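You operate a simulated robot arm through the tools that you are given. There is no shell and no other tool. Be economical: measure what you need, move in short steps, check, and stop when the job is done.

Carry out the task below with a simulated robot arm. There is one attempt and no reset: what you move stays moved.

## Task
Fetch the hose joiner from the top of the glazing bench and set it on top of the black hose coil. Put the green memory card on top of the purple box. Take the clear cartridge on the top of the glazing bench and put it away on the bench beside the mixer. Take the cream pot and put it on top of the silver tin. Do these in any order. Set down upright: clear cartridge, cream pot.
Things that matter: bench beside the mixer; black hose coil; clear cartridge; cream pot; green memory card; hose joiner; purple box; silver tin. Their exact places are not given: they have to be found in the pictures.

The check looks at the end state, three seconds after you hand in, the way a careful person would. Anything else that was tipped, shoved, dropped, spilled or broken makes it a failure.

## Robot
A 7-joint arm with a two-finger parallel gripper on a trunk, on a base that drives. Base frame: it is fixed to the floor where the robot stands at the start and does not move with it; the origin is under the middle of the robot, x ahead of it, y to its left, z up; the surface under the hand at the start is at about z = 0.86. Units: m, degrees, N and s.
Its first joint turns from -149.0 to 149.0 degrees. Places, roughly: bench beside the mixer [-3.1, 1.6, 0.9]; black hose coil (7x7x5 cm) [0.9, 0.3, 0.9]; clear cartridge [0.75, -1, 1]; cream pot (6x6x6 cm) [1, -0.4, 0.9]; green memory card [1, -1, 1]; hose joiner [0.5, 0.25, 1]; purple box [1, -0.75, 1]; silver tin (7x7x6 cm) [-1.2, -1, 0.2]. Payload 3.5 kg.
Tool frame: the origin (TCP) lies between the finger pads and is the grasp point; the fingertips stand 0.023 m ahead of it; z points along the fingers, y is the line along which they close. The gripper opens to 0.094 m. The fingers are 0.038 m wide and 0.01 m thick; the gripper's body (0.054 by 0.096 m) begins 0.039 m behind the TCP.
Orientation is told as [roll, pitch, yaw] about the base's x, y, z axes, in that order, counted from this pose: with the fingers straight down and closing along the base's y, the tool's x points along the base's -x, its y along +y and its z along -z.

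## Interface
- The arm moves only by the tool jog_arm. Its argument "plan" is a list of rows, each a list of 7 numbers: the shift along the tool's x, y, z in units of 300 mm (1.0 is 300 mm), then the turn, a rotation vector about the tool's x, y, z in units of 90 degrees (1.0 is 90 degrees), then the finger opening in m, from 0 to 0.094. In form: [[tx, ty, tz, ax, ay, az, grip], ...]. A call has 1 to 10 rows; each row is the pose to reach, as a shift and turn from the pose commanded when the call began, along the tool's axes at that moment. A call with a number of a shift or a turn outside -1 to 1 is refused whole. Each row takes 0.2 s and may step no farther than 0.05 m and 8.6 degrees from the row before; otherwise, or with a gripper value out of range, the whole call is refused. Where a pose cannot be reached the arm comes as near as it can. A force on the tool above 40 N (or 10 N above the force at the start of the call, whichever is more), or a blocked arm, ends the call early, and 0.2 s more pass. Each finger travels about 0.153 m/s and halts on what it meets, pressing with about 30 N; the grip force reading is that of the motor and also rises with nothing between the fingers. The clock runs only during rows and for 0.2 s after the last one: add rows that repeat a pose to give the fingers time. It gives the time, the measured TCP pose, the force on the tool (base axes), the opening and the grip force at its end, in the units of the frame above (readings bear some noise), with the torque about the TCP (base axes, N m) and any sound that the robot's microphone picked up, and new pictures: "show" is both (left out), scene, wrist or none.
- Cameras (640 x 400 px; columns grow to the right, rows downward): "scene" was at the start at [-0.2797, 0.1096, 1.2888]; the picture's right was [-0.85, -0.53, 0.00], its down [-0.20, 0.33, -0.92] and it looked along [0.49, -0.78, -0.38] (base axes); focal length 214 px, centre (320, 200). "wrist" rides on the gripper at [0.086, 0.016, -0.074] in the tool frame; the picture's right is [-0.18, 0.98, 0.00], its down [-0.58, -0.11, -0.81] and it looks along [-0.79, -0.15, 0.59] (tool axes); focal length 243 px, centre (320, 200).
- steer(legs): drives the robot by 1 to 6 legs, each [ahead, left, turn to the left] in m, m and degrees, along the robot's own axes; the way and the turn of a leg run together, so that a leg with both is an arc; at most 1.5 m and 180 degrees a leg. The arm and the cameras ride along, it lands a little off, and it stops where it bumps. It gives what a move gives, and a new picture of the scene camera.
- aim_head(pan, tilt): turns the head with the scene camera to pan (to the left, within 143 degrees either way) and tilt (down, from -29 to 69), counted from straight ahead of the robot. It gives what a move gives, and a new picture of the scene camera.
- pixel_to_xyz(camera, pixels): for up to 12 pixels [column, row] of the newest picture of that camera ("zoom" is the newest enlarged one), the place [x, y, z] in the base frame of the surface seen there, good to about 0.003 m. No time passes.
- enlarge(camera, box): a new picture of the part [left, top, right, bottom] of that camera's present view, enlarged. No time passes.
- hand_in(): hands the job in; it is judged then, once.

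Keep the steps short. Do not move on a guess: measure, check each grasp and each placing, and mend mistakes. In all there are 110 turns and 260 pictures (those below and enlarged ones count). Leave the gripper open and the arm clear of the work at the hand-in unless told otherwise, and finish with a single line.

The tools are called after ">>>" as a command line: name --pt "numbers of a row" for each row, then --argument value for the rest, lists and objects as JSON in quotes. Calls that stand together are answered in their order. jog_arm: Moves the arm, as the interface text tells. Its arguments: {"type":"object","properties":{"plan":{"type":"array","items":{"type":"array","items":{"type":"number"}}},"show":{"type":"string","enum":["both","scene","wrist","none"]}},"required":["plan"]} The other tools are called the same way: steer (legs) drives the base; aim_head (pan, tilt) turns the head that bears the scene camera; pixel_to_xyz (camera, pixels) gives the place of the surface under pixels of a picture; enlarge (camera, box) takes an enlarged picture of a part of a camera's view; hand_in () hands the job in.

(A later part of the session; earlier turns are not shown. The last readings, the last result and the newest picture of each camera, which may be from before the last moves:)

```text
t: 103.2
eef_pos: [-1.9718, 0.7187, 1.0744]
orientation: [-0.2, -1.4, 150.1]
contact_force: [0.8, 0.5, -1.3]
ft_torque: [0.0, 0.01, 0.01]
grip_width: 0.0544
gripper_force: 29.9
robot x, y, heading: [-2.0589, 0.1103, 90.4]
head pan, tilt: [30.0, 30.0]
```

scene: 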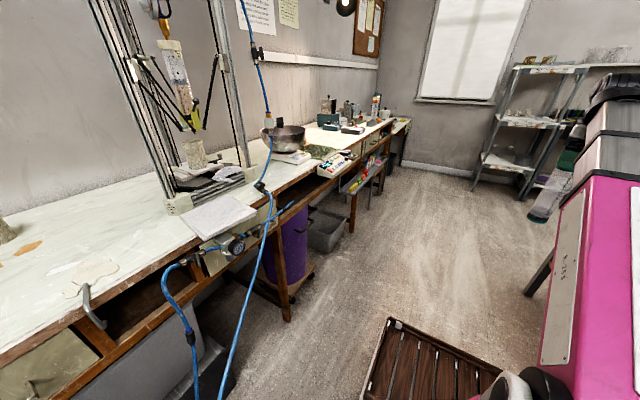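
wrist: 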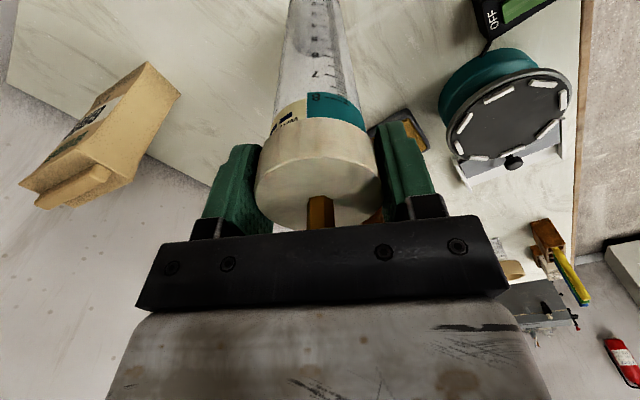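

The corridor ahead is free. Forward 1.35 m.

>>> steer --legs '[[1.35, 0, 0]]'

>>> aim_head --pan 80 --tilt 30

```text
t: 109.8
eef_pos: [-1.9617, 2.0532, 1.0748]
orientation: [-0.3, -1.5, 149.0]
contact_force: [-0.5, 0.5, -1.3]
ft_torque: [0.01, -0.03, 0.03]
grip_width: 0.0544
gripper_force: 30.3
robot x, y, heading: [-2.0587, 1.4464, 89.9]
head pan, tilt: [30.0, 30.0]
```

scene: 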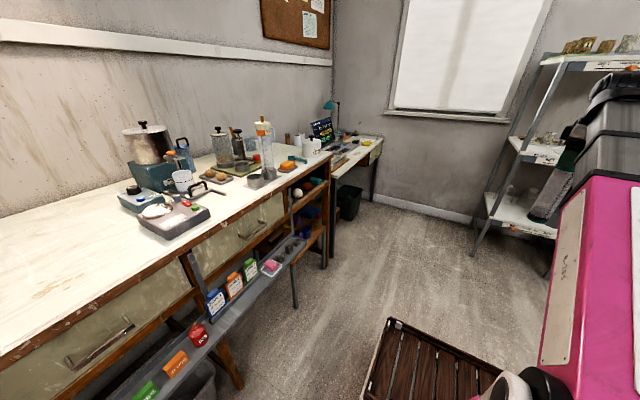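

```text
t: 111.0
eef_pos: [-1.9603, 2.0531, 1.0752]
orientation: [-0.2, -1.3, 149.0]
contact_force: [-0.6, 0.2, -1.6]
ft_torque: [-0.03, -0.03, 0.01]
grip_width: 0.0546
gripper_force: 30.2
robot x, y, heading: [-2.0607, 1.4437, 89.3]
head pan, tilt: [80.0, 30.0]
```

scene: 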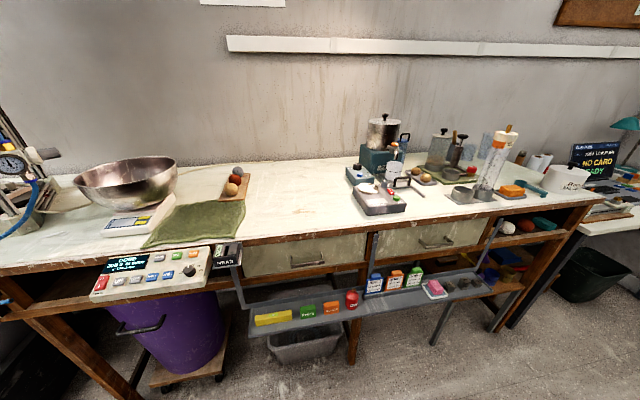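

An empty stretch of bench is between the bowl and the blender. I measure it.

>>> pixel_to_xyz --camera "scene" --pixels '[[300, 200], [270, 200], [300, 170], [330, 200], [280, 235], [340, 225], [360, 175], [380, 200], [240, 200], [500, 180], [460, 190], [390, 130]]'

>>> enlarge --camera "scene" --box '[330, 90, 610, 260]'

```text
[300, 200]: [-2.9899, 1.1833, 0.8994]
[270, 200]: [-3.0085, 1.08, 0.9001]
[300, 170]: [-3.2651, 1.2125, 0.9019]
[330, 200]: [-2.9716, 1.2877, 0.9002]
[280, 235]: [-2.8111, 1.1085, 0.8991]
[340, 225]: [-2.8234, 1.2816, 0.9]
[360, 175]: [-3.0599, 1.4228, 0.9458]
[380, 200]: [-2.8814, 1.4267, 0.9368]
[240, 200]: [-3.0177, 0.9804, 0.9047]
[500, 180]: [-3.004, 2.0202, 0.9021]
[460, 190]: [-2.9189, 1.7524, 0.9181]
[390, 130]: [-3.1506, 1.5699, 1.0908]
```

```text
2.29 times, centred on (470, 175) of scene
```

zoom: 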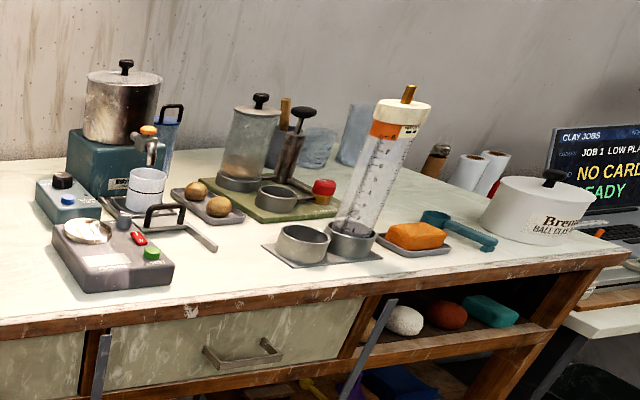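

A stand with two cups is there: one holds a like cartridge with an orange band, the other cup is empty — that is where this one is put away. I turn left to face the bench and look closer.

>>> steer --legs '[[0, 0, 90], [0, -0.12, 0]]'

>>> aim_head --pan -5 --tilt 35

```text
t: 114.0
eef_pos: [-2.5367, 1.7861, 1.0742]
orientation: [-0.2, -1.4, -154.6]
contact_force: [0.0, -0.3, -1.1]
ft_torque: [0.03, 0.0, -0.02]
grip_width: 0.0543
gripper_force: 29.8
robot x, y, heading: [-2.0879, 1.3678, 145.6]
head pan, tilt: [80.0, 30.0]
stopped in leg 1: the robot was blocked; the commanded pose is now the measured one
```

scene: 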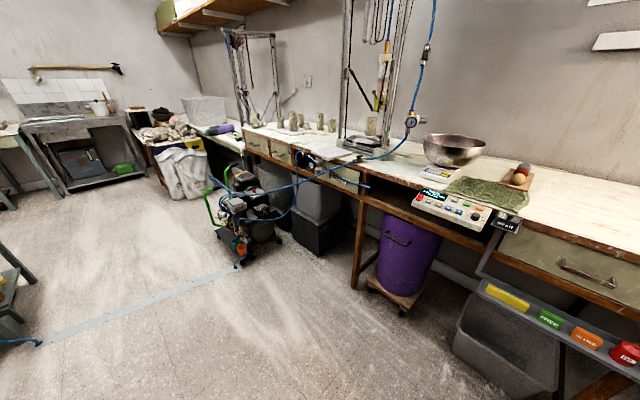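

```text
t: 115.6
eef_pos: [-2.5378, 1.7871, 1.075]
orientation: [-0.2, -1.4, -154.7]
contact_force: [-0.1, 0.6, -1.5]
ft_torque: [-0.02, 0.0, 0.01]
grip_width: 0.0543
gripper_force: 30.0
robot x, y, heading: [-2.0847, 1.3671, 145.8]
head pan, tilt: [-5.0, 35.0]
```

scene: 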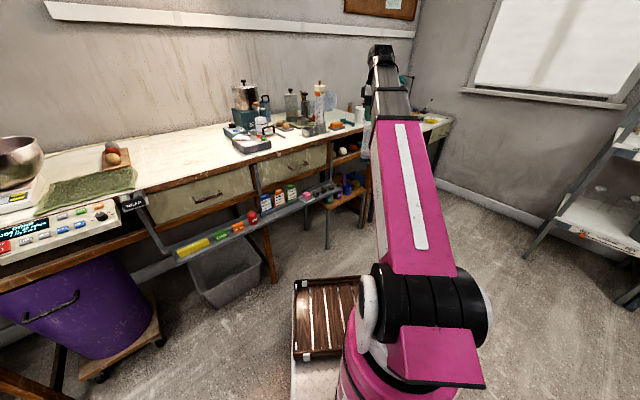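

The turn was blocked at heading 146°: the rear corner seems near the island. I look back there.

>>> aim_head --pan -140 --tilt 35

>>> pixel_to_xyz --camera "scene" --pixels '[[320, 200], [320, 300], [200, 250], [450, 250], [320, 350], [100, 250], [550, 250]]'

```text
t: 117.8
eef_pos: [-2.5378, 1.7863, 1.0746]
orientation: [-0.2, -1.4, -154.7]
contact_force: [-0.3, 0.3, -1.3]
ft_torque: [0.01, 0.03, 0.01]
grip_width: 0.0545
gripper_force: 30.5
robot x, y, heading: [-2.082, 1.3641, 145.7]
head pan, tilt: [-140.0, 35.0]
```

scene: 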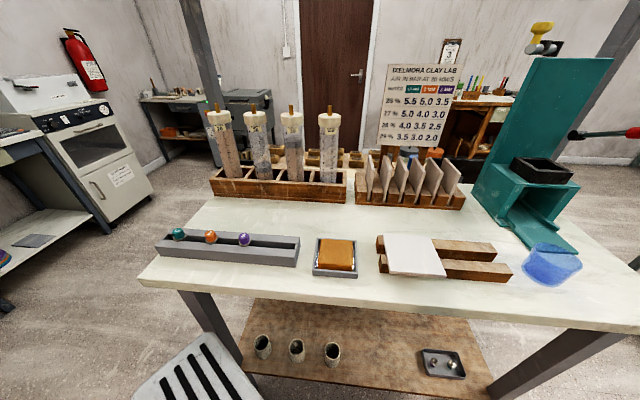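

```text
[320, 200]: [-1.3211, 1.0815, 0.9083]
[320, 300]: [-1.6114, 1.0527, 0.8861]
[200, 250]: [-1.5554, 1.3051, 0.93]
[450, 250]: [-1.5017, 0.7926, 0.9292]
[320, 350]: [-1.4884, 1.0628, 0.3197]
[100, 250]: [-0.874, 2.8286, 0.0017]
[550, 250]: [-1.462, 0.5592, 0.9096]
```

Nothing on the island has moved; its edge is at x=-1.61. I check the floor zone in front of the bench before shifting away from the island.

>>> aim_head --pan 20 --tilt 45

>>> pixel_to_xyz --camera "scene" --pixels '[[320, 200], [250, 200], [200, 250], [300, 160], [380, 150], [150, 200], [350, 110], [240, 130], [300, 250], [420, 120]]'

```text
t: 120.3
eef_pos: [-2.5379, 1.7861, 1.075]
orientation: [-0.1, -1.4, -154.7]
contact_force: [-0.6, 0.1, -1.4]
ft_torque: [0.0, 0.02, 0.02]
grip_width: 0.0545
gripper_force: 30.2
robot x, y, heading: [-2.0879, 1.3675, 145.8]
head pan, tilt: [20.0, 45.0]
```

scene: 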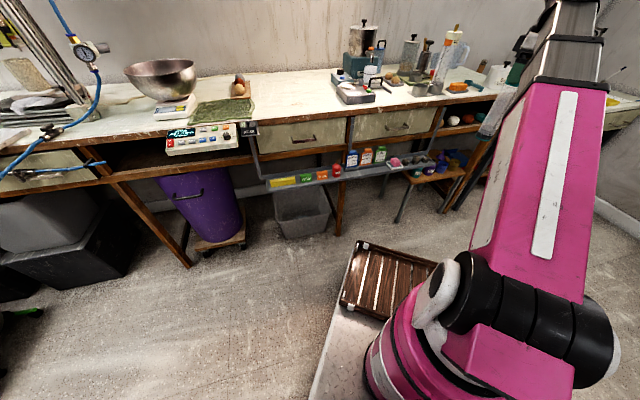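

```text
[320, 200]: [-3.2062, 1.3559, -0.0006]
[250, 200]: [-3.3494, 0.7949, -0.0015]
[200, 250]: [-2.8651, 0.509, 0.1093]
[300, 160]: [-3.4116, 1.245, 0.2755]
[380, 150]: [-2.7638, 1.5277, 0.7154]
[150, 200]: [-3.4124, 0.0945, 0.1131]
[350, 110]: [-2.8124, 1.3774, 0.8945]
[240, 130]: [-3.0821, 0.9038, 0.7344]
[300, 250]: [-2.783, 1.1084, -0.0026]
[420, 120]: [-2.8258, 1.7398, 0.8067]
```

The floor in front is free. I needn't turn more: the cup stand at about (-2.93,1.72) is within reach from this heading. I shift 6 cm away from the island, then measure the stand.

>>> steer --legs '[[0.06, 0.035, 0]]'

>>> enlarge --camera "scene" --box '[380, 20, 500, 110]'

```text
t: 121.3
eef_pos: [-2.606, 1.7928, 1.0751]
orientation: [-0.3, -1.4, -154.7]
contact_force: [-0.3, -0.5, -1.0]
ft_torque: [0.0, -0.03, -0.03]
grip_width: 0.0542
gripper_force: 30.6
robot x, y, heading: [-2.1544, 1.3743, 145.6]
head pan, tilt: [20.0, 45.0]
```

scene: 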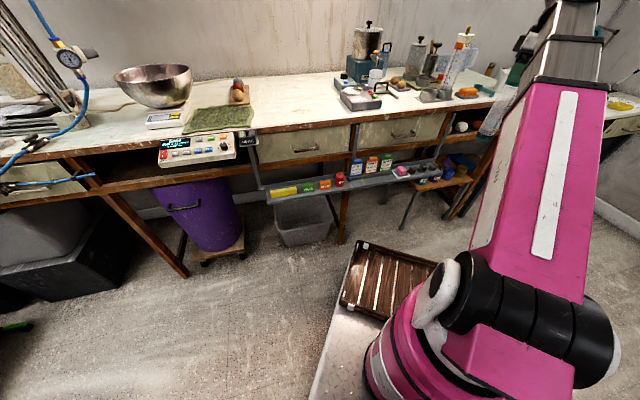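

```text
4.44 times, centred on (440, 65) of scene
```

zoom: 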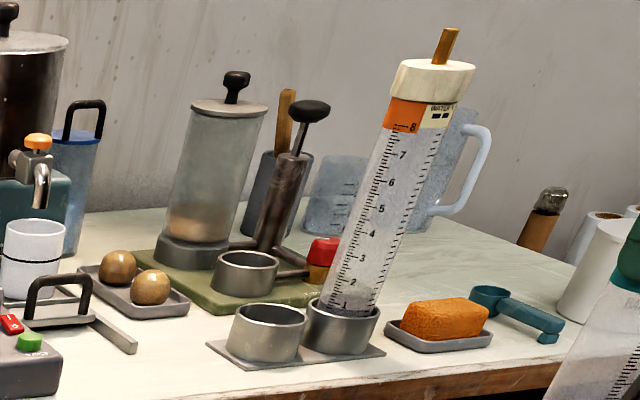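

>>> pixel_to_xyz --camera "zoom" --pixels '[[233, 318], [303, 322], [270, 308], [265, 333], [268, 322], [308, 310], [378, 318], [345, 315], [432, 68], [445, 40], [225, 360], [405, 90]]'

>>> aim_head --pan 0 --tilt 20

```text
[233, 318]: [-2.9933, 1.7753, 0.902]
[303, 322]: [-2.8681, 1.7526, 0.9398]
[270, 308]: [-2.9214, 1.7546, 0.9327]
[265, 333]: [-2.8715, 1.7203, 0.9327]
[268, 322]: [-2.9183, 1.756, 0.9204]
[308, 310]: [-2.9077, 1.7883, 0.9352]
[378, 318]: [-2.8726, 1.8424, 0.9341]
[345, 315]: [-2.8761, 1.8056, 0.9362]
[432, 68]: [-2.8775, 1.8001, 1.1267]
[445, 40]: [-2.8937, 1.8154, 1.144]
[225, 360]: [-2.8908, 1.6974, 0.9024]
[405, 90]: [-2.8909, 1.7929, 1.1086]
```

```text
t: 122.2
eef_pos: [-2.6069, 1.7918, 1.0746]
orientation: [-0.2, -1.4, -154.7]
contact_force: [0.9, -0.1, -1.3]
ft_torque: [0.0, 0.01, 0.0]
grip_width: 0.0544
gripper_force: 30.2
robot x, y, heading: [-2.1561, 1.3698, 146.0]
head pan, tilt: [0.0, 20.0]
```

scene: 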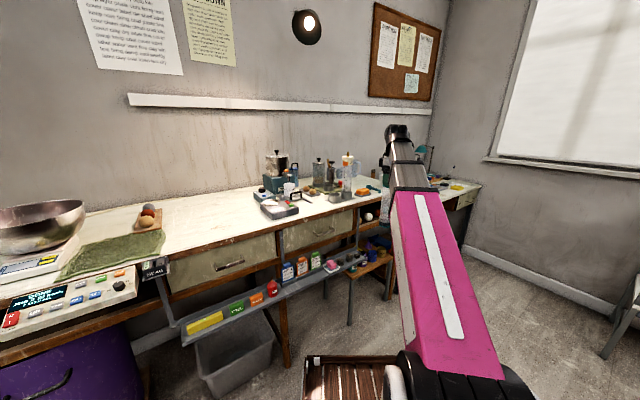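

The empty cup is at about (-2.89,1.735), rim z 0.935; the orange one stands beside it at y≈1.81, so the fingers should close along x. I shift the robot 0.22 m toward -y to have more radius (and height) when crossing the bench edge.

>>> steer --legs '[[-0.123, 0.182, 0]]'

```text
t: 123.8
eef_pos: [-2.607, 1.5713, 1.0746]
orientation: [-0.2, -1.4, -154.5]
contact_force: [0.0, 0.6, -1.6]
ft_torque: [0.01, -0.01, -0.01]
grip_width: 0.0544
gripper_force: 30.3
robot x, y, heading: [-2.1545, 1.1524, 145.9]
head pan, tilt: [0.0, 20.0]
```

scene: 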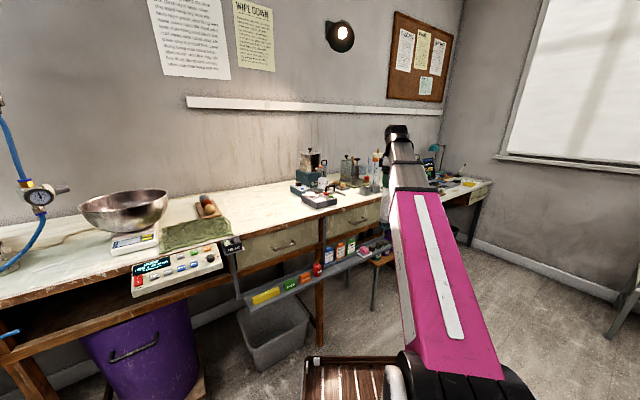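

Now extend and rise: to (-2.70,1.70,1.16), still off the bench, turning yaw toward -90.

>>> jog_arm --pt "-0.01 -0.08 -0.01 0 0 -0.09 0.03" --pt "-0.025 -0.16 -0.04 0 0 -0.18 0.03" --pt "-0.04 -0.24 -0.08 0 0 -0.27 0.03" --pt "-0.05 -0.32 -0.12 0 0 -0.36 0.03" --pt "-0.065 -0.4 -0.16 0 0 -0.45 0.03" --pt "-0.08 -0.46 -0.2 0 0 -0.54 0.03" --pt "-0.09 -0.52 -0.24 0 0 -0.63 0.03" --pt "-0.095 -0.52 -0.28 0 0 -0.71 0.03" --show "both"

```text
t: 125.6
eef_pos: [-2.7018, 1.7023, 1.1582]
orientation: [-1.6, 0.0, -90.5]
contact_force: [-0.8, 0.1, -2.2]
ft_torque: [-0.01, 0.0, 0.03]
grip_width: 0.0543
gripper_force: 30.3
robot x, y, heading: [-2.1551, 1.1531, 146.0]
head pan, tilt: [0.0, 20.0]
```

scene: 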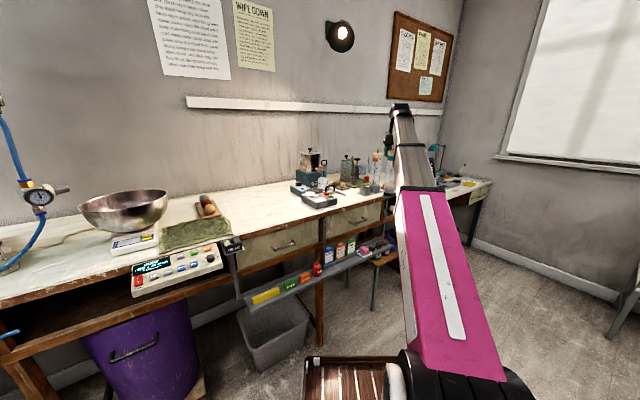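
wrist: 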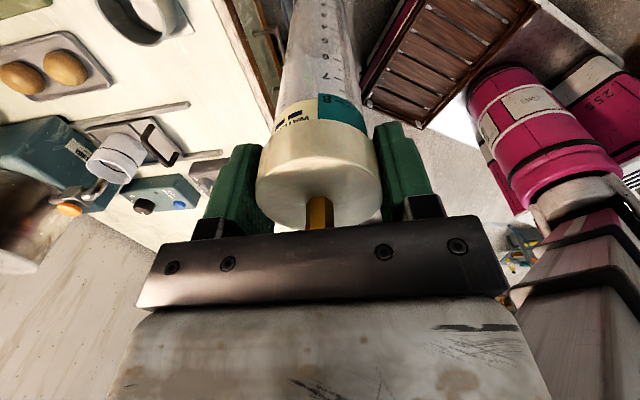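

The empty cup is visible at the top (145,10) of the wrist picture. I measure it there and in the head view.

>>> enlarge --camera "wrist" --box '[80, 0, 208, 80]'

>>> enlarge --camera "scene" --box '[330, 140, 426, 200]'

```text
5.00 times, centred on (144, 40) of wrist
```

zoom: 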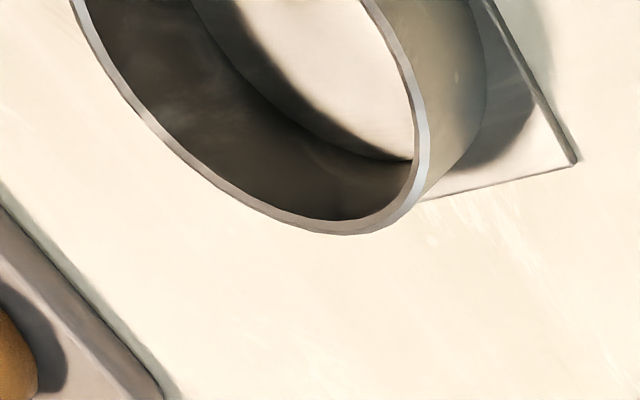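

```text
6.67 times, centred on (378, 170) of scene
```

zoom: 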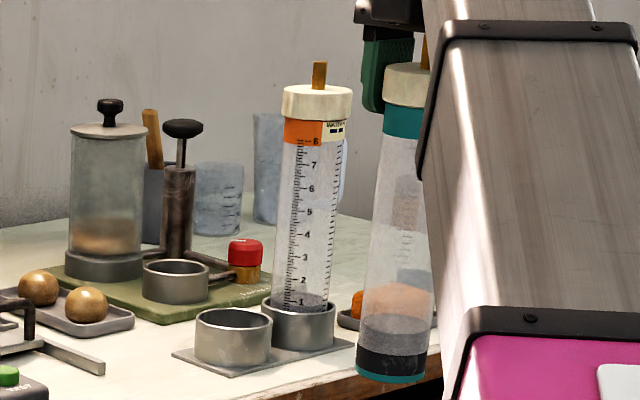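

>>> pixel_to_xyz --camera "zoom" --pixels '[[198, 326], [270, 324], [234, 311], [230, 339], [262, 308], [333, 306], [290, 315], [320, 88], [290, 88], [348, 90], [245, 322], [180, 354]]'

>>> pixel_to_xyz --camera "wrist" --pixels '[[148, 46], [164, 30], [108, 24], [97, 5], [120, 34], [158, 10], [136, 45]]'

```text
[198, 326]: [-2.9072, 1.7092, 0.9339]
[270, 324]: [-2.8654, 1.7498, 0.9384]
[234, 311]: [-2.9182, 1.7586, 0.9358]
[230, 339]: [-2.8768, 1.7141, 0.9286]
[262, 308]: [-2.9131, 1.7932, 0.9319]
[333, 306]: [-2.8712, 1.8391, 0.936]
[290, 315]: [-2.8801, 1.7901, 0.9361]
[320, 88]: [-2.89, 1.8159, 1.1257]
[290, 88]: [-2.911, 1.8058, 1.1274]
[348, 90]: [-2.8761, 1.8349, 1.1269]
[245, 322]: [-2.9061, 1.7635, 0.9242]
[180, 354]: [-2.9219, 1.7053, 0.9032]
```

```text
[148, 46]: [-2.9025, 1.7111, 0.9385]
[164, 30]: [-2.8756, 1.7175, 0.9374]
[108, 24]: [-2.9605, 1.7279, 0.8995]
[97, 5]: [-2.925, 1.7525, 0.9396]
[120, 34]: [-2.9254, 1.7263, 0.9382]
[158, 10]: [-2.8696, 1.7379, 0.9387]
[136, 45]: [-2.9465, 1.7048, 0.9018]
```

Cup centre ≈(-2.896,1.741), rim 0.938, inner radius ≈29 mm. I go above it at z≈1.176 (cartridge bottom ≈0.967), correcting tilt.

>>> jog_arm --pt "0 0 -0.06 0.007 0.0075 0 0.03" --pt "0.03 -0.13 -0.06 0.007 0.0075 0 0.03" --pt "0.055 -0.27 -0.06 0.007 0.0075 0 0.03" --pt "0.08 -0.4 -0.06 0.007 0.0075 0 0.03" --pt "0.105 -0.53 -0.06 0.007 0.0075 0 0.03" --pt "0.129 -0.647 -0.06 0.007 0.0075 0 0.03" --pt "0.129 -0.647 -0.06 0.007 0.0075 0 0.03" --show "both"

>>> enlarge --camera "scene" --box '[330, 140, 426, 200]'

```text
t: 127.2
eef_pos: [-2.8939, 1.7417, 1.1842]
orientation: [-1.9, 0.1, -90.7]
contact_force: [-0.5, 0.9, -1.2]
ft_torque: [-0.04, -0.01, -0.01]
grip_width: 0.0543
gripper_force: 30.1
robot x, y, heading: [-2.1567, 1.1531, 145.7]
head pan, tilt: [0.0, 20.0]
```

scene: 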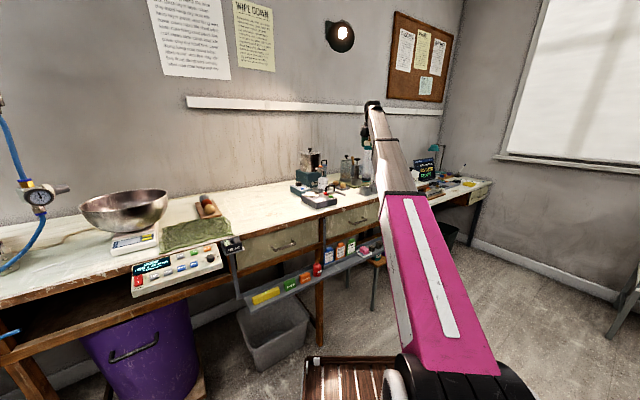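
wrist: 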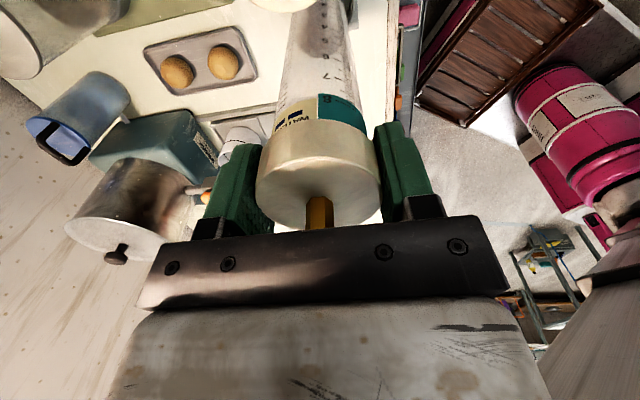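

```text
6.67 times, centred on (378, 170) of scene
```

zoom: 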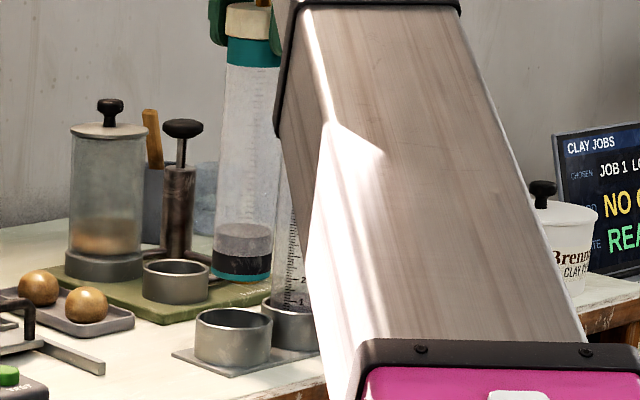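

The tilt reading shows I should correct the other way: roll/pitch are in the hand's own frame. I restore the tilt it had at the grasp (roll 0.5, pitch -1.0) so the cartridge hangs plumb.

>>> jog_arm --pt "0 -0.006 0 -0.027 -0.012 0 0.03" --pt "0 -0.006 0.01 -0.027 -0.012 0 0.03" --pt "0 -0.006 0.02 -0.027 -0.012 0 0.03" --show "none"

>>> enlarge --camera "scene" --box '[340, 140, 404, 200]'

```text
t: 128.0
eef_pos: [-2.8941, 1.7427, 1.1783]
orientation: [0.5, -0.9, -90.6]
contact_force: [0.8, -0.2, -2.6]
ft_torque: [0.01, 0.02, 0.0]
grip_width: 0.0544
gripper_force: 29.9
robot x, y, heading: [-2.1545, 1.1514, 145.8]
head pan, tilt: [0.0, 20.0]
```

```text
6.67 times, centred on (372, 170) of scene
```

zoom: 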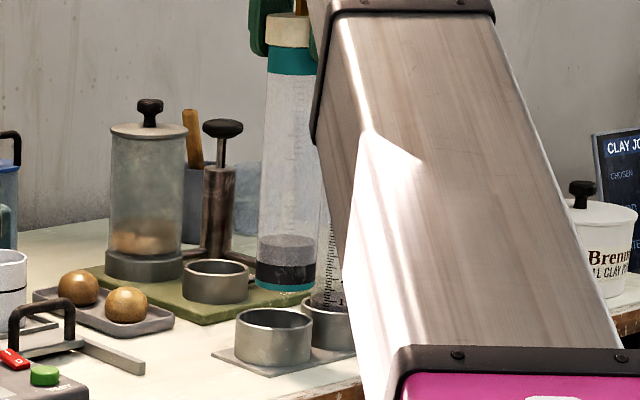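

>>> pixel_to_xyz --camera "zoom" --pixels '[[260, 278], [312, 282], [286, 284], [270, 150], [313, 150], [291, 150], [238, 320], [311, 322], [275, 310], [272, 335], [250, 313], [300, 313]]'

```text
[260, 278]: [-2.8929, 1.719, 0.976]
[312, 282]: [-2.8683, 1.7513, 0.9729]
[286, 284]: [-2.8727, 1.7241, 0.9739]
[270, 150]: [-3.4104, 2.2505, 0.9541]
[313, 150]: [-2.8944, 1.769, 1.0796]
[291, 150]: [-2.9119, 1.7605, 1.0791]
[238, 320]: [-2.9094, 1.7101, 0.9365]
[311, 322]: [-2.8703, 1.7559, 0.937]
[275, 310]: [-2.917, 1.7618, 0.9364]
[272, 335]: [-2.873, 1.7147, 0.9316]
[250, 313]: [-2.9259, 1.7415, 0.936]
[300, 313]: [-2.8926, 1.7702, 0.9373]
```

By the same measuring, the base is about (0.007,0.003) off the cup's centre. I shift by (-0.006,-0.003), lower to just above the rim and re-measure.

>>> jog_arm --pt "-0.01 -0.02 0 0 0 0 0.03" --pt "-0.01 -0.02 0.04 0 0 0 0.03" --pt "-0.01 -0.02 0.07 0 0 0 0.03" --pt "-0.01 -0.02 0.085 0 0 0 0.03" --show "none"

>>> enlarge --camera "scene" --box '[356, 174, 388, 194]'

```text
t: 129.0
eef_pos: [-2.9003, 1.7385, 1.1501]
orientation: [0.4, -0.9, -90.5]
contact_force: [0.1, -0.1, -2.0]
ft_torque: [-0.01, 0.02, -0.01]
grip_width: 0.0541
gripper_force: 29.5
robot x, y, heading: [-2.1577, 1.1517, 146.1]
head pan, tilt: [0.0, 20.0]
```

```text
16.00 times, centred on (372, 184) of scene
```

zoom: 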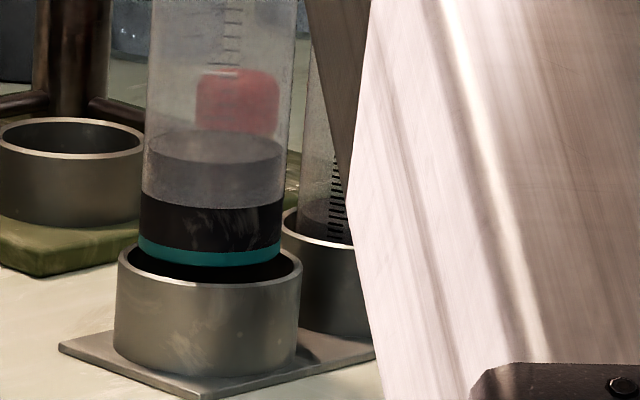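

>>> pixel_to_xyz --camera "zoom" --pixels '[[210, 262], [170, 256], [250, 258], [142, 240], [280, 240], [210, 284], [160, 277], [260, 276], [121, 262], [300, 264], [292, 250], [125, 250]]'

```text
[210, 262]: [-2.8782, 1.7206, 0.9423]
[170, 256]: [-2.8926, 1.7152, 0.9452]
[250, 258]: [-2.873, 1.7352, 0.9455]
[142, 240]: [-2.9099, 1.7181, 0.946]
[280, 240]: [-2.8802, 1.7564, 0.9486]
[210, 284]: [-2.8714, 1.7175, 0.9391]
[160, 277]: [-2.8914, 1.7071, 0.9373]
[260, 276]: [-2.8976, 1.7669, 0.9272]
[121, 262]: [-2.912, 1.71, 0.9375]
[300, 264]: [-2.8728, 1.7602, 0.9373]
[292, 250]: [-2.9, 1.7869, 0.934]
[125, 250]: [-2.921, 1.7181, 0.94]
```

Base centre (-2.896,1.738) and cup centre (-2.896,1.7385) agree, radial clearance ≈6 mm. I lower slowly into the cup.

>>> jog_arm --pt "0 0 0.02 0 0 0 0.03" --pt "0 0 0.04 0 0 0 0.03" --pt "0 0 0.06 0 0 0 0.03" --pt "0 0 0.08 0 0 0 0.03" --pt "0 0 0.09 0 0 0 0.03" --pt "0 0 0.1 0 0 0 0.03" --pt "0 0 0.1 0 0 0 0.03" --show "none"

```text
t: 130.6
eef_pos: [-2.9, 1.7383, 1.121]
orientation: [0.3, -1.0, -90.7]
contact_force: [0.2, -0.6, -0.7]
ft_torque: [0.0, 0.0, 0.01]
grip_width: 0.0545
gripper_force: 30.1
robot x, y, heading: [-2.1573, 1.1533, 146.1]
head pan, tilt: [0.0, 20.0]
```

>>> jog_arm --pt "0 0 0.006 0 0 0 0.03" --pt "0 0 0.012 0 0 0 0.03" --pt "0 0 0.018 0 0 0 0.03" --pt "0 0 0.024 0 0 0 0.03" --pt "0 0 0.03 0 0 0 0.03" --pt "0 0 0.03 0 0 0 0.03" --show "none"

>>> enlarge --camera "scene" --box '[350, 154, 390, 194]'

```text
t: 132.0
eef_pos: [-2.8981, 1.739, 1.113]
orientation: [0.4, -0.7, -90.6]
contact_force: [0.5, -0.2, 20.8]
ft_torque: [-0.1, 0.23, 0.0]
grip_width: 0.0545
gripper_force: 30.9
robot x, y, heading: [-2.1559, 1.1542, 145.8]
head pan, tilt: [0.0, 20.0]
```

```text
10.00 times, centred on (370, 174) of scene
```

zoom: 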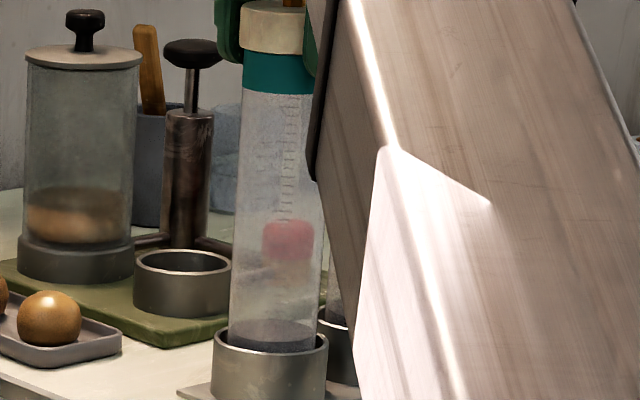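

It is down in the cup: 21 N at z 1.113. I ease by 1.5 mm, open, and rise straight up.

>>> jog_arm --pt "0 0 -0.004 0 0 0 0.04" --pt "0 0 -0.004 0 0 0 0.054" --pt "0 0 -0.004 0 0 0 0.06" --pt "0 0 -0.004 0 0 0 0.075" --pt "0 0 -0.004 0 0 0 0.09" --show "wrist"

```text
t: 133.2
eef_pos: [-2.8988, 1.7396, 1.1126]
orientation: [0.4, -0.8, -90.6]
contact_force: [-0.3, -0.2, 0.0]
ft_torque: [0.0, 0.03, -0.01]
grip_width: 0.09
gripper_force: 0.1
robot x, y, heading: [-2.1559, 1.1556, 145.8]
head pan, tilt: [0.0, 20.0]
```

wrist: 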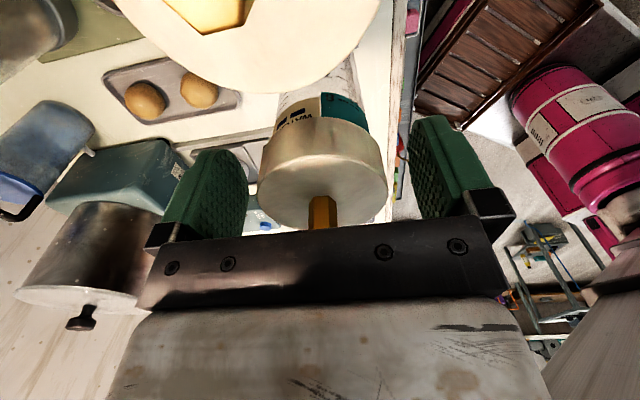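

>>> jog_arm --pt "0 0 -0.07 0 0 0 0.094" --pt "0 0 -0.15 0 0 0 0.094" --pt "0 0 -0.23 0 0 0 0.094" --pt "0 0 -0.3 0 0 0 0.094" --pt "0 0 -0.3 0 0 0 0.094" --show "both"

```text
t: 134.4
eef_pos: [-2.9003, 1.7402, 1.2029]
orientation: [0.4, -0.9, -90.6]
contact_force: [-0.6, 0.1, 0.0]
ft_torque: [0.0, 0.0, -0.03]
grip_width: 0.0942
gripper_force: 0.0
robot x, y, heading: [-2.1503, 1.1547, 145.8]
head pan, tilt: [0.0, 20.0]
```

scene: 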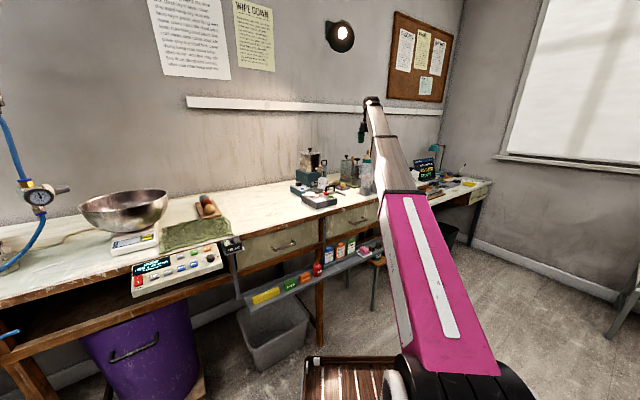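
wrist: 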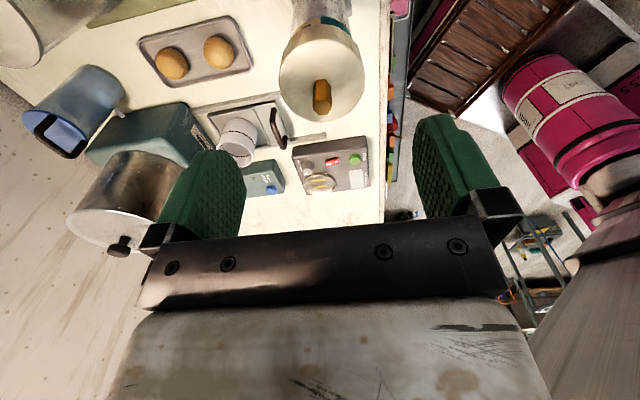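

The cartridge stands in the cup, the hand is above it. I withdraw the hand off the bench (+x first), then pull in.

>>> jog_arm --pt "0 0.15 0 0 0 0 0.094" --pt "0 0.3 0 0 0 0 0.094" --pt "0 0.45 0 0 0 0 0.094" --pt "-0.03 0.6 0.03 0 0 0 0.094" --pt "-0.13 0.7 0.1 0 0 0 0.094" --pt "-0.23 0.78 0.18 0 0 0 0.094" --pt "-0.33 0.86 0.26 0 0 0 0.094" --pt "-0.43 0.92 0.34 0 0 0 0.094" --pt "-0.53 0.967 0.42 0 0 0 0.094" --show "none"

>>> enlarge --camera "scene" --box '[330, 140, 426, 200]'

```text
t: 136.4
eef_pos: [-2.6126, 1.5783, 1.0686]
orientation: [-0.2, -0.3, -90.6]
contact_force: [1.3, -0.4, -0.4]
ft_torque: [0.01, -0.01, 0.02]
grip_width: 0.0941
gripper_force: 0.1
out of reach, approached as far as the arm can: row 1, 2, 3, 4, 5, 6, 7, 8, 9
robot x, y, heading: [-2.1578, 1.1491, 146.1]
head pan, tilt: [0.0, 20.0]
```

```text
6.67 times, centred on (378, 170) of scene
```

zoom: 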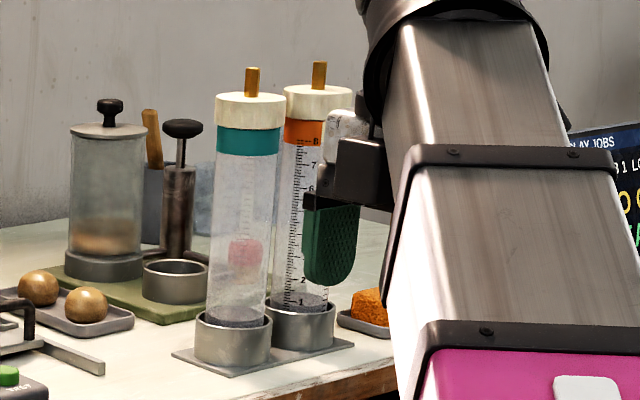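

The cartridge stands upright in its cup. Now back toward the glazing bench for the pot: first edge away from the island, then slide in -y in the aisle keeping this heading.

>>> steer --legs '[[0.05, 0.034, 0], [-0.418, 0.6225, 0]]'

```text
t: 141.0
eef_pos: [-2.6649, 0.8441, 1.0693]
orientation: [-0.3, -0.3, -91.0]
contact_force: [0.4, 0.4, 1.2]
ft_torque: [0.01, -0.04, -0.03]
grip_width: 0.0942
gripper_force: 0.1
robot x, y, heading: [-2.2098, 0.4117, 145.7]
head pan, tilt: [0.0, 20.0]
```

scene: 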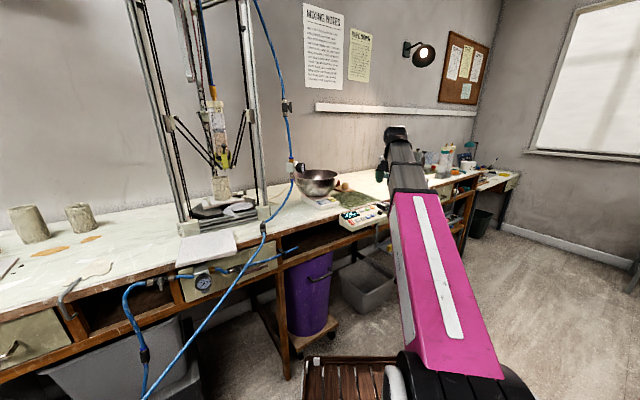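

>>> steer --legs '[[-0.289, 0.215, 0], [0, 0, 34]]'

```text
t: 145.0
eef_pos: [-2.7087, 0.1676, 1.0679]
orientation: [-0.2, -0.3, -56.7]
contact_force: [0.0, 0.0, -0.1]
ft_torque: [0.05, -0.03, 0.05]
grip_width: 0.0938
gripper_force: 0.1
robot x, y, heading: [-2.0924, 0.0702, 179.7]
head pan, tilt: [0.0, 20.0]
```

scene: 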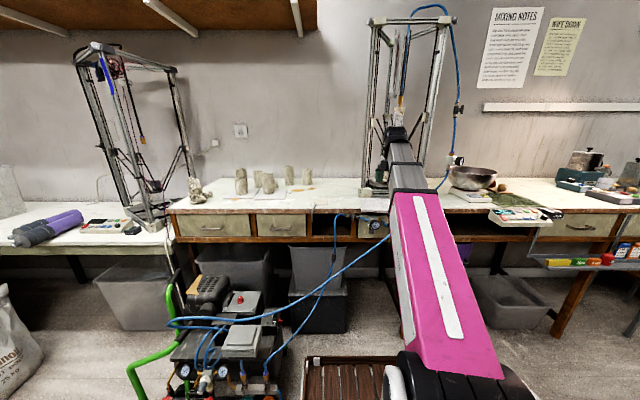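

Heading 180. I reverse straight 1.75 m through the aisle.

>>> steer --legs '[[-1.0, 0, 0], [-0.75, 0, 0]]'

>>> aim_head --pan 55 --tilt 40

>>> enlarge --camera "scene" --box '[200, 80, 400, 280]'

```text
t: 153.8
eef_pos: [-0.9629, 0.1604, 1.0682]
orientation: [-0.1, -0.3, -59.1]
contact_force: [0.2, -0.7, -0.1]
ft_torque: [-0.03, 0.02, -0.03]
grip_width: 0.094
gripper_force: 0.0
robot x, y, heading: [-0.3555, 0.0395, 177.4]
head pan, tilt: [0.0, 20.0]
```

scene: 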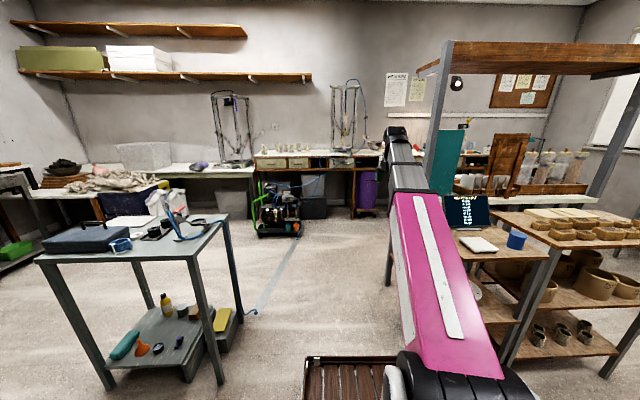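

```text
t: 155.0
eef_pos: [-0.9642, 0.1606, 1.0681]
orientation: [-0.2, -0.3, -59.1]
contact_force: [0.5, -0.4, -0.6]
ft_torque: [-0.03, 0.0, 0.03]
grip_width: 0.0943
gripper_force: 0.2
robot x, y, heading: [-0.3552, 0.0386, 177.4]
head pan, tilt: [55.0, 40.0]
```

scene: 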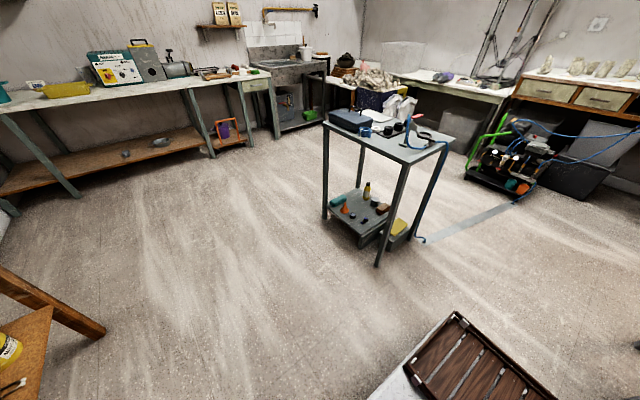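

```text
2.00 times, centred on (300, 180) of scene
```

zoom: 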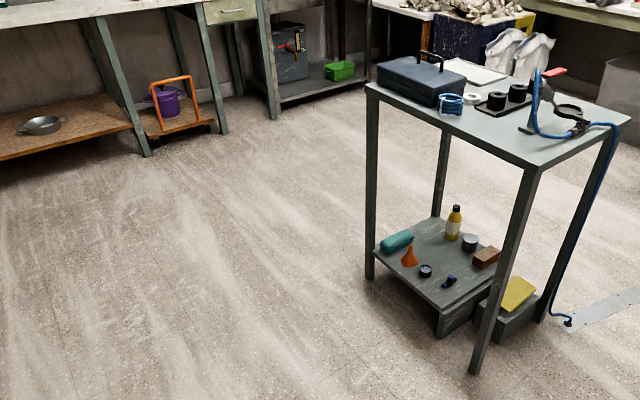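

I measure the platform, the grey tin (scene ≈(374,201)) and neighbours.

>>> enlarge --camera "scene" --box '[318, 170, 414, 254]'

>>> pixel_to_xyz --camera "scene" --pixels '[[374, 198], [374, 202], [366, 192], [383, 207], [350, 230], [325, 200], [378, 250], [326, 218], [415, 238], [364, 213], [353, 214], [395, 228]]'

```text
4.76 times, centred on (366, 212) of scene
```

zoom: 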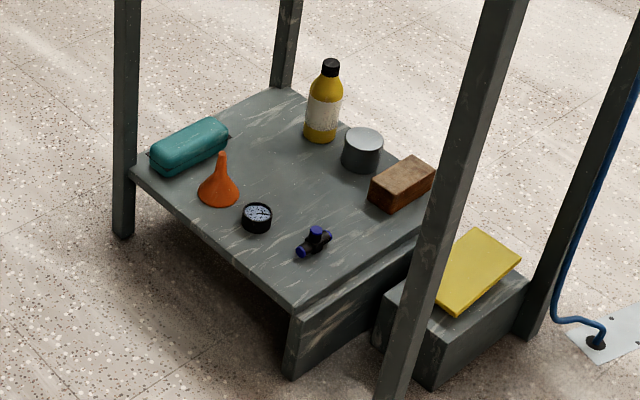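

```text
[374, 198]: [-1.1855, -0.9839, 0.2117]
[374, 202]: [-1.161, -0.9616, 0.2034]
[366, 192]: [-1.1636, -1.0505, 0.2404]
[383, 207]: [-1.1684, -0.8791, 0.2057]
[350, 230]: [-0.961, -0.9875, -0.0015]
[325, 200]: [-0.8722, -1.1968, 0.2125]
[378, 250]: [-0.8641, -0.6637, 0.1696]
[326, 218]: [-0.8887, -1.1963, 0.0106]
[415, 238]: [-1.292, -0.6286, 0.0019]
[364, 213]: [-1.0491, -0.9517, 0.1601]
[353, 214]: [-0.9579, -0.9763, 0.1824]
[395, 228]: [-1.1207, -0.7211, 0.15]
```

Tin ≈(-1.18,-0.98), top ≈0.21, close to the table's -x edge; that side looks best for the approach. I check the floor beyond the table.

>>> pixel_to_xyz --camera "scene" --pixels '[[430, 170], [450, 180], [450, 200], [440, 160], [480, 190], [400, 165], [385, 160], [470, 205], [500, 190], [420, 130], [395, 105], [460, 150]]'

>>> enlarge --camera "scene" --box '[350, 90, 550, 250]'

```text
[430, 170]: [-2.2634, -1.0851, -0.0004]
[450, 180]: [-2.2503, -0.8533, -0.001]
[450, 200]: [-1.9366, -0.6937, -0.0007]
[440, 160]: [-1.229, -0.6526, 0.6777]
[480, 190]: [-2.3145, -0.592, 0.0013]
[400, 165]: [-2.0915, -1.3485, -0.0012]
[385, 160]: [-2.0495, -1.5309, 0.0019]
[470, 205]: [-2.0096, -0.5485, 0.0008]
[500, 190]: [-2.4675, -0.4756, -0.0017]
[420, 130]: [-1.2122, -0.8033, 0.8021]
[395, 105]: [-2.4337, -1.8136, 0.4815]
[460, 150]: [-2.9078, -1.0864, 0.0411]
```

```text
2.50 times, centred on (450, 170) of scene
```

zoom: 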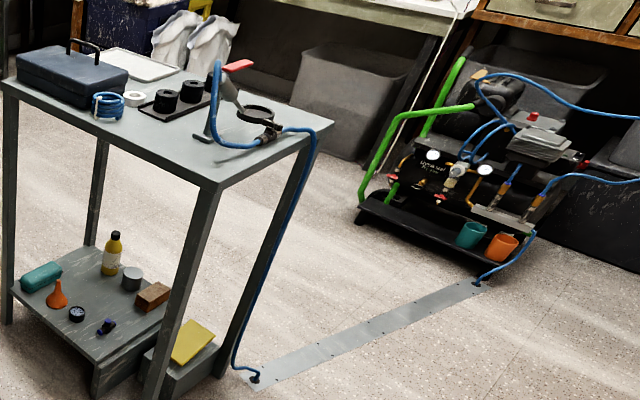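

The far side is free. First the pot: turn left to heading 0, slide right to y≈-0.40 and go ahead.

>>> steer --legs '[[0, 0, 90], [0, 0, 92]]'

```text
t: 163.2
eef_pos: [0.2683, -0.0384, 1.0679]
orientation: [-0.3, -0.3, 125.1]
contact_force: [-0.2, -0.3, -0.1]
ft_torque: [0.03, -0.01, 0.03]
grip_width: 0.0941
gripper_force: 0.1
robot x, y, heading: [-0.35, 0.0412, 1.6]
head pan, tilt: [55.0, 40.0]
```

scene: 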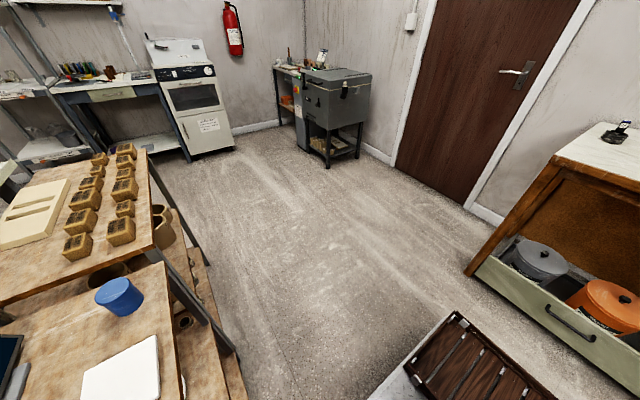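

>>> steer --legs '[[0, -0.44, 0], [0.41, 0, 0]]'

>>> aim_head --pan 10 --tilt 30

>>> enlarge --camera "scene" --box '[250, 100, 410, 200]'

```text
t: 168.1
eef_pos: [0.688, -0.4703, 1.0685]
orientation: [-0.2, -0.3, 125.6]
contact_force: [0.5, 0.6, 0.3]
ft_torque: [0.02, -0.02, 0.01]
grip_width: 0.0941
gripper_force: 0.0
robot x, y, heading: [0.0694, -0.3983, 2.3]
head pan, tilt: [55.0, 40.0]
```

scene: 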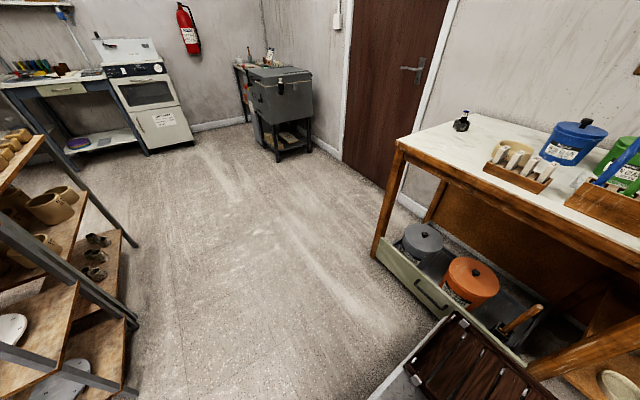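

```text
t: 169.2
eef_pos: [0.688, -0.4706, 1.0686]
orientation: [-0.3, -0.4, 125.6]
contact_force: [-0.3, 0.1, -1.4]
ft_torque: [-0.01, -0.02, 0.0]
grip_width: 0.0939
gripper_force: 0.0
robot x, y, heading: [0.0684, -0.3956, 1.8]
head pan, tilt: [10.0, 30.0]
```

scene: 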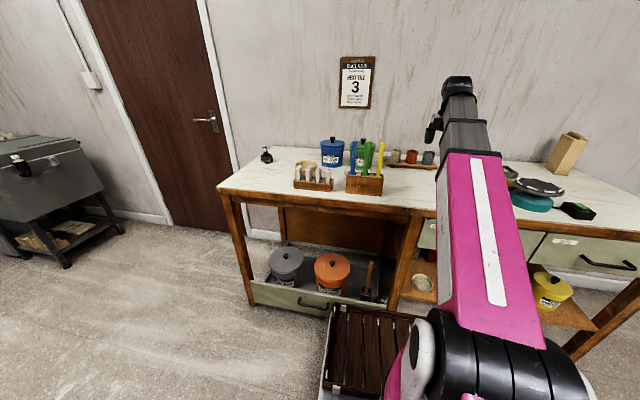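

```text
4.00 times, centred on (330, 150) of scene
```

zoom: 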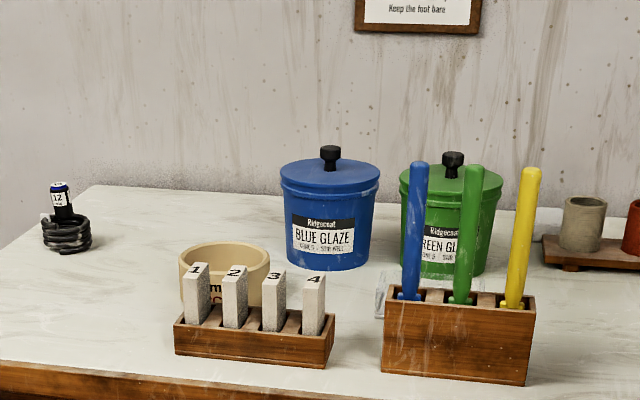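

Cream pot seen at (580,225) in the enlargement, next to the red one. I go above it with yaw 90, at z≈1.07.

>>> jog_arm --pt "0.04 -0.15 0 0 0 0.07 0.094" --pt "0.08 -0.3 0 0 0 0.14 0.094" --pt "0.12 -0.45 0 0 0 0.21 0.094" --pt "0.15 -0.6 0 0 0 0.28 0.094" --pt "0.19 -0.75 0 0 0 0.35 0.094" --pt "0.231 -0.896 0 0 0 0.39 0.094" --show "wrist"

```text
t: 170.6
eef_pos: [0.9481, -0.3672, 1.0711]
orientation: [0.0, -0.2, 90.3]
contact_force: [-1.0, 0.5, -0.7]
ft_torque: [0.03, -0.01, -0.01]
grip_width: 0.0941
gripper_force: 0.1
robot x, y, heading: [0.0678, -0.3971, 2.0]
head pan, tilt: [10.0, 30.0]
```

wrist: 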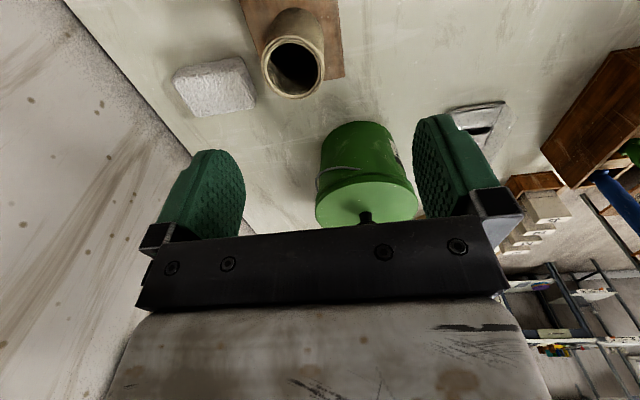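

>>> pixel_to_xyz --camera "wrist" --pixels '[[264, 65], [323, 65], [292, 96], [294, 39], [272, 45], [315, 45], [275, 88], [313, 88], [280, 20], [335, 70], [215, 75], [365, 215]]'

>>> enlarge --camera "wrist" --box '[230, 0, 358, 110]'

```text
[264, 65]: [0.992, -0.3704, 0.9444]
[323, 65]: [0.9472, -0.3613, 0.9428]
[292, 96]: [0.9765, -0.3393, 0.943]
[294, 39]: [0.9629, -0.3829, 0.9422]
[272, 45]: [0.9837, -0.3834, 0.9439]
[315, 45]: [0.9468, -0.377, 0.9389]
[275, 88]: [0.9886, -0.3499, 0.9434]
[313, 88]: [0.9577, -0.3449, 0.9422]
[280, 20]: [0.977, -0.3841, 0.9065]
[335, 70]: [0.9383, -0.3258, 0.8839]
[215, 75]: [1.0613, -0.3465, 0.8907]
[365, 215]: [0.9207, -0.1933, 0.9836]
```

```text
3.64 times, centred on (294, 55) of wrist
```

zoom: 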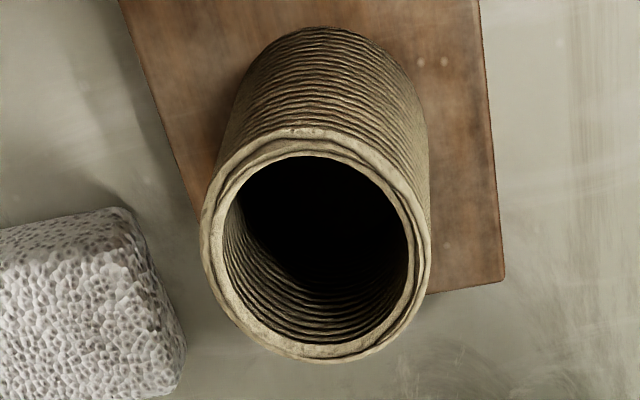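

Pot rim centre (0.969,-0.362), Ø≈5 cm, top 0.943, tray 0.884. I narrow to 0.078, centre and go down to z≈0.926.

>>> jog_arm --pt "-0.017 -0.07 0 0 0 0 0.078" --pt "-0.017 -0.07 0.14 0 0 0 0.078" --pt "-0.017 -0.07 0.28 0 0 0 0.078" --pt "-0.017 -0.07 0.38 0 0 0 0.078" --pt "-0.017 -0.07 0.45 0 0 0 0.078" --pt "-0.017 -0.07 0.48 0 0 0 0.078" --pt "-0.017 -0.07 0.48 0 0 0 0.078" --show "wrist"

```text
t: 172.2
eef_pos: [0.9667, -0.3641, 0.9248]
orientation: [0.0, -0.3, 90.5]
contact_force: [0.3, 0.7, -0.7]
ft_torque: [0.0, 0.0, -0.01]
grip_width: 0.078
gripper_force: 0.0
robot x, y, heading: [0.0633, -0.3972, 2.3]
head pan, tilt: [10.0, 30.0]
```

wrist: 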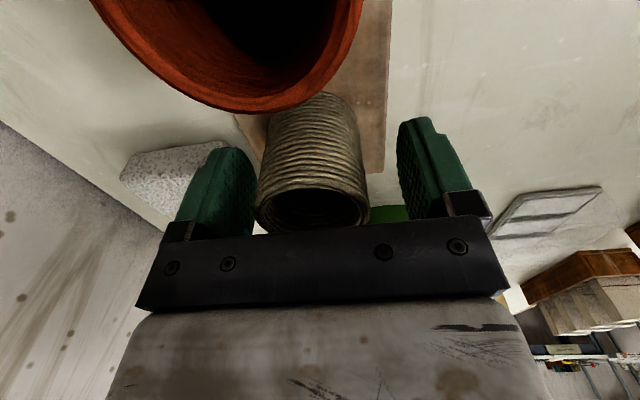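

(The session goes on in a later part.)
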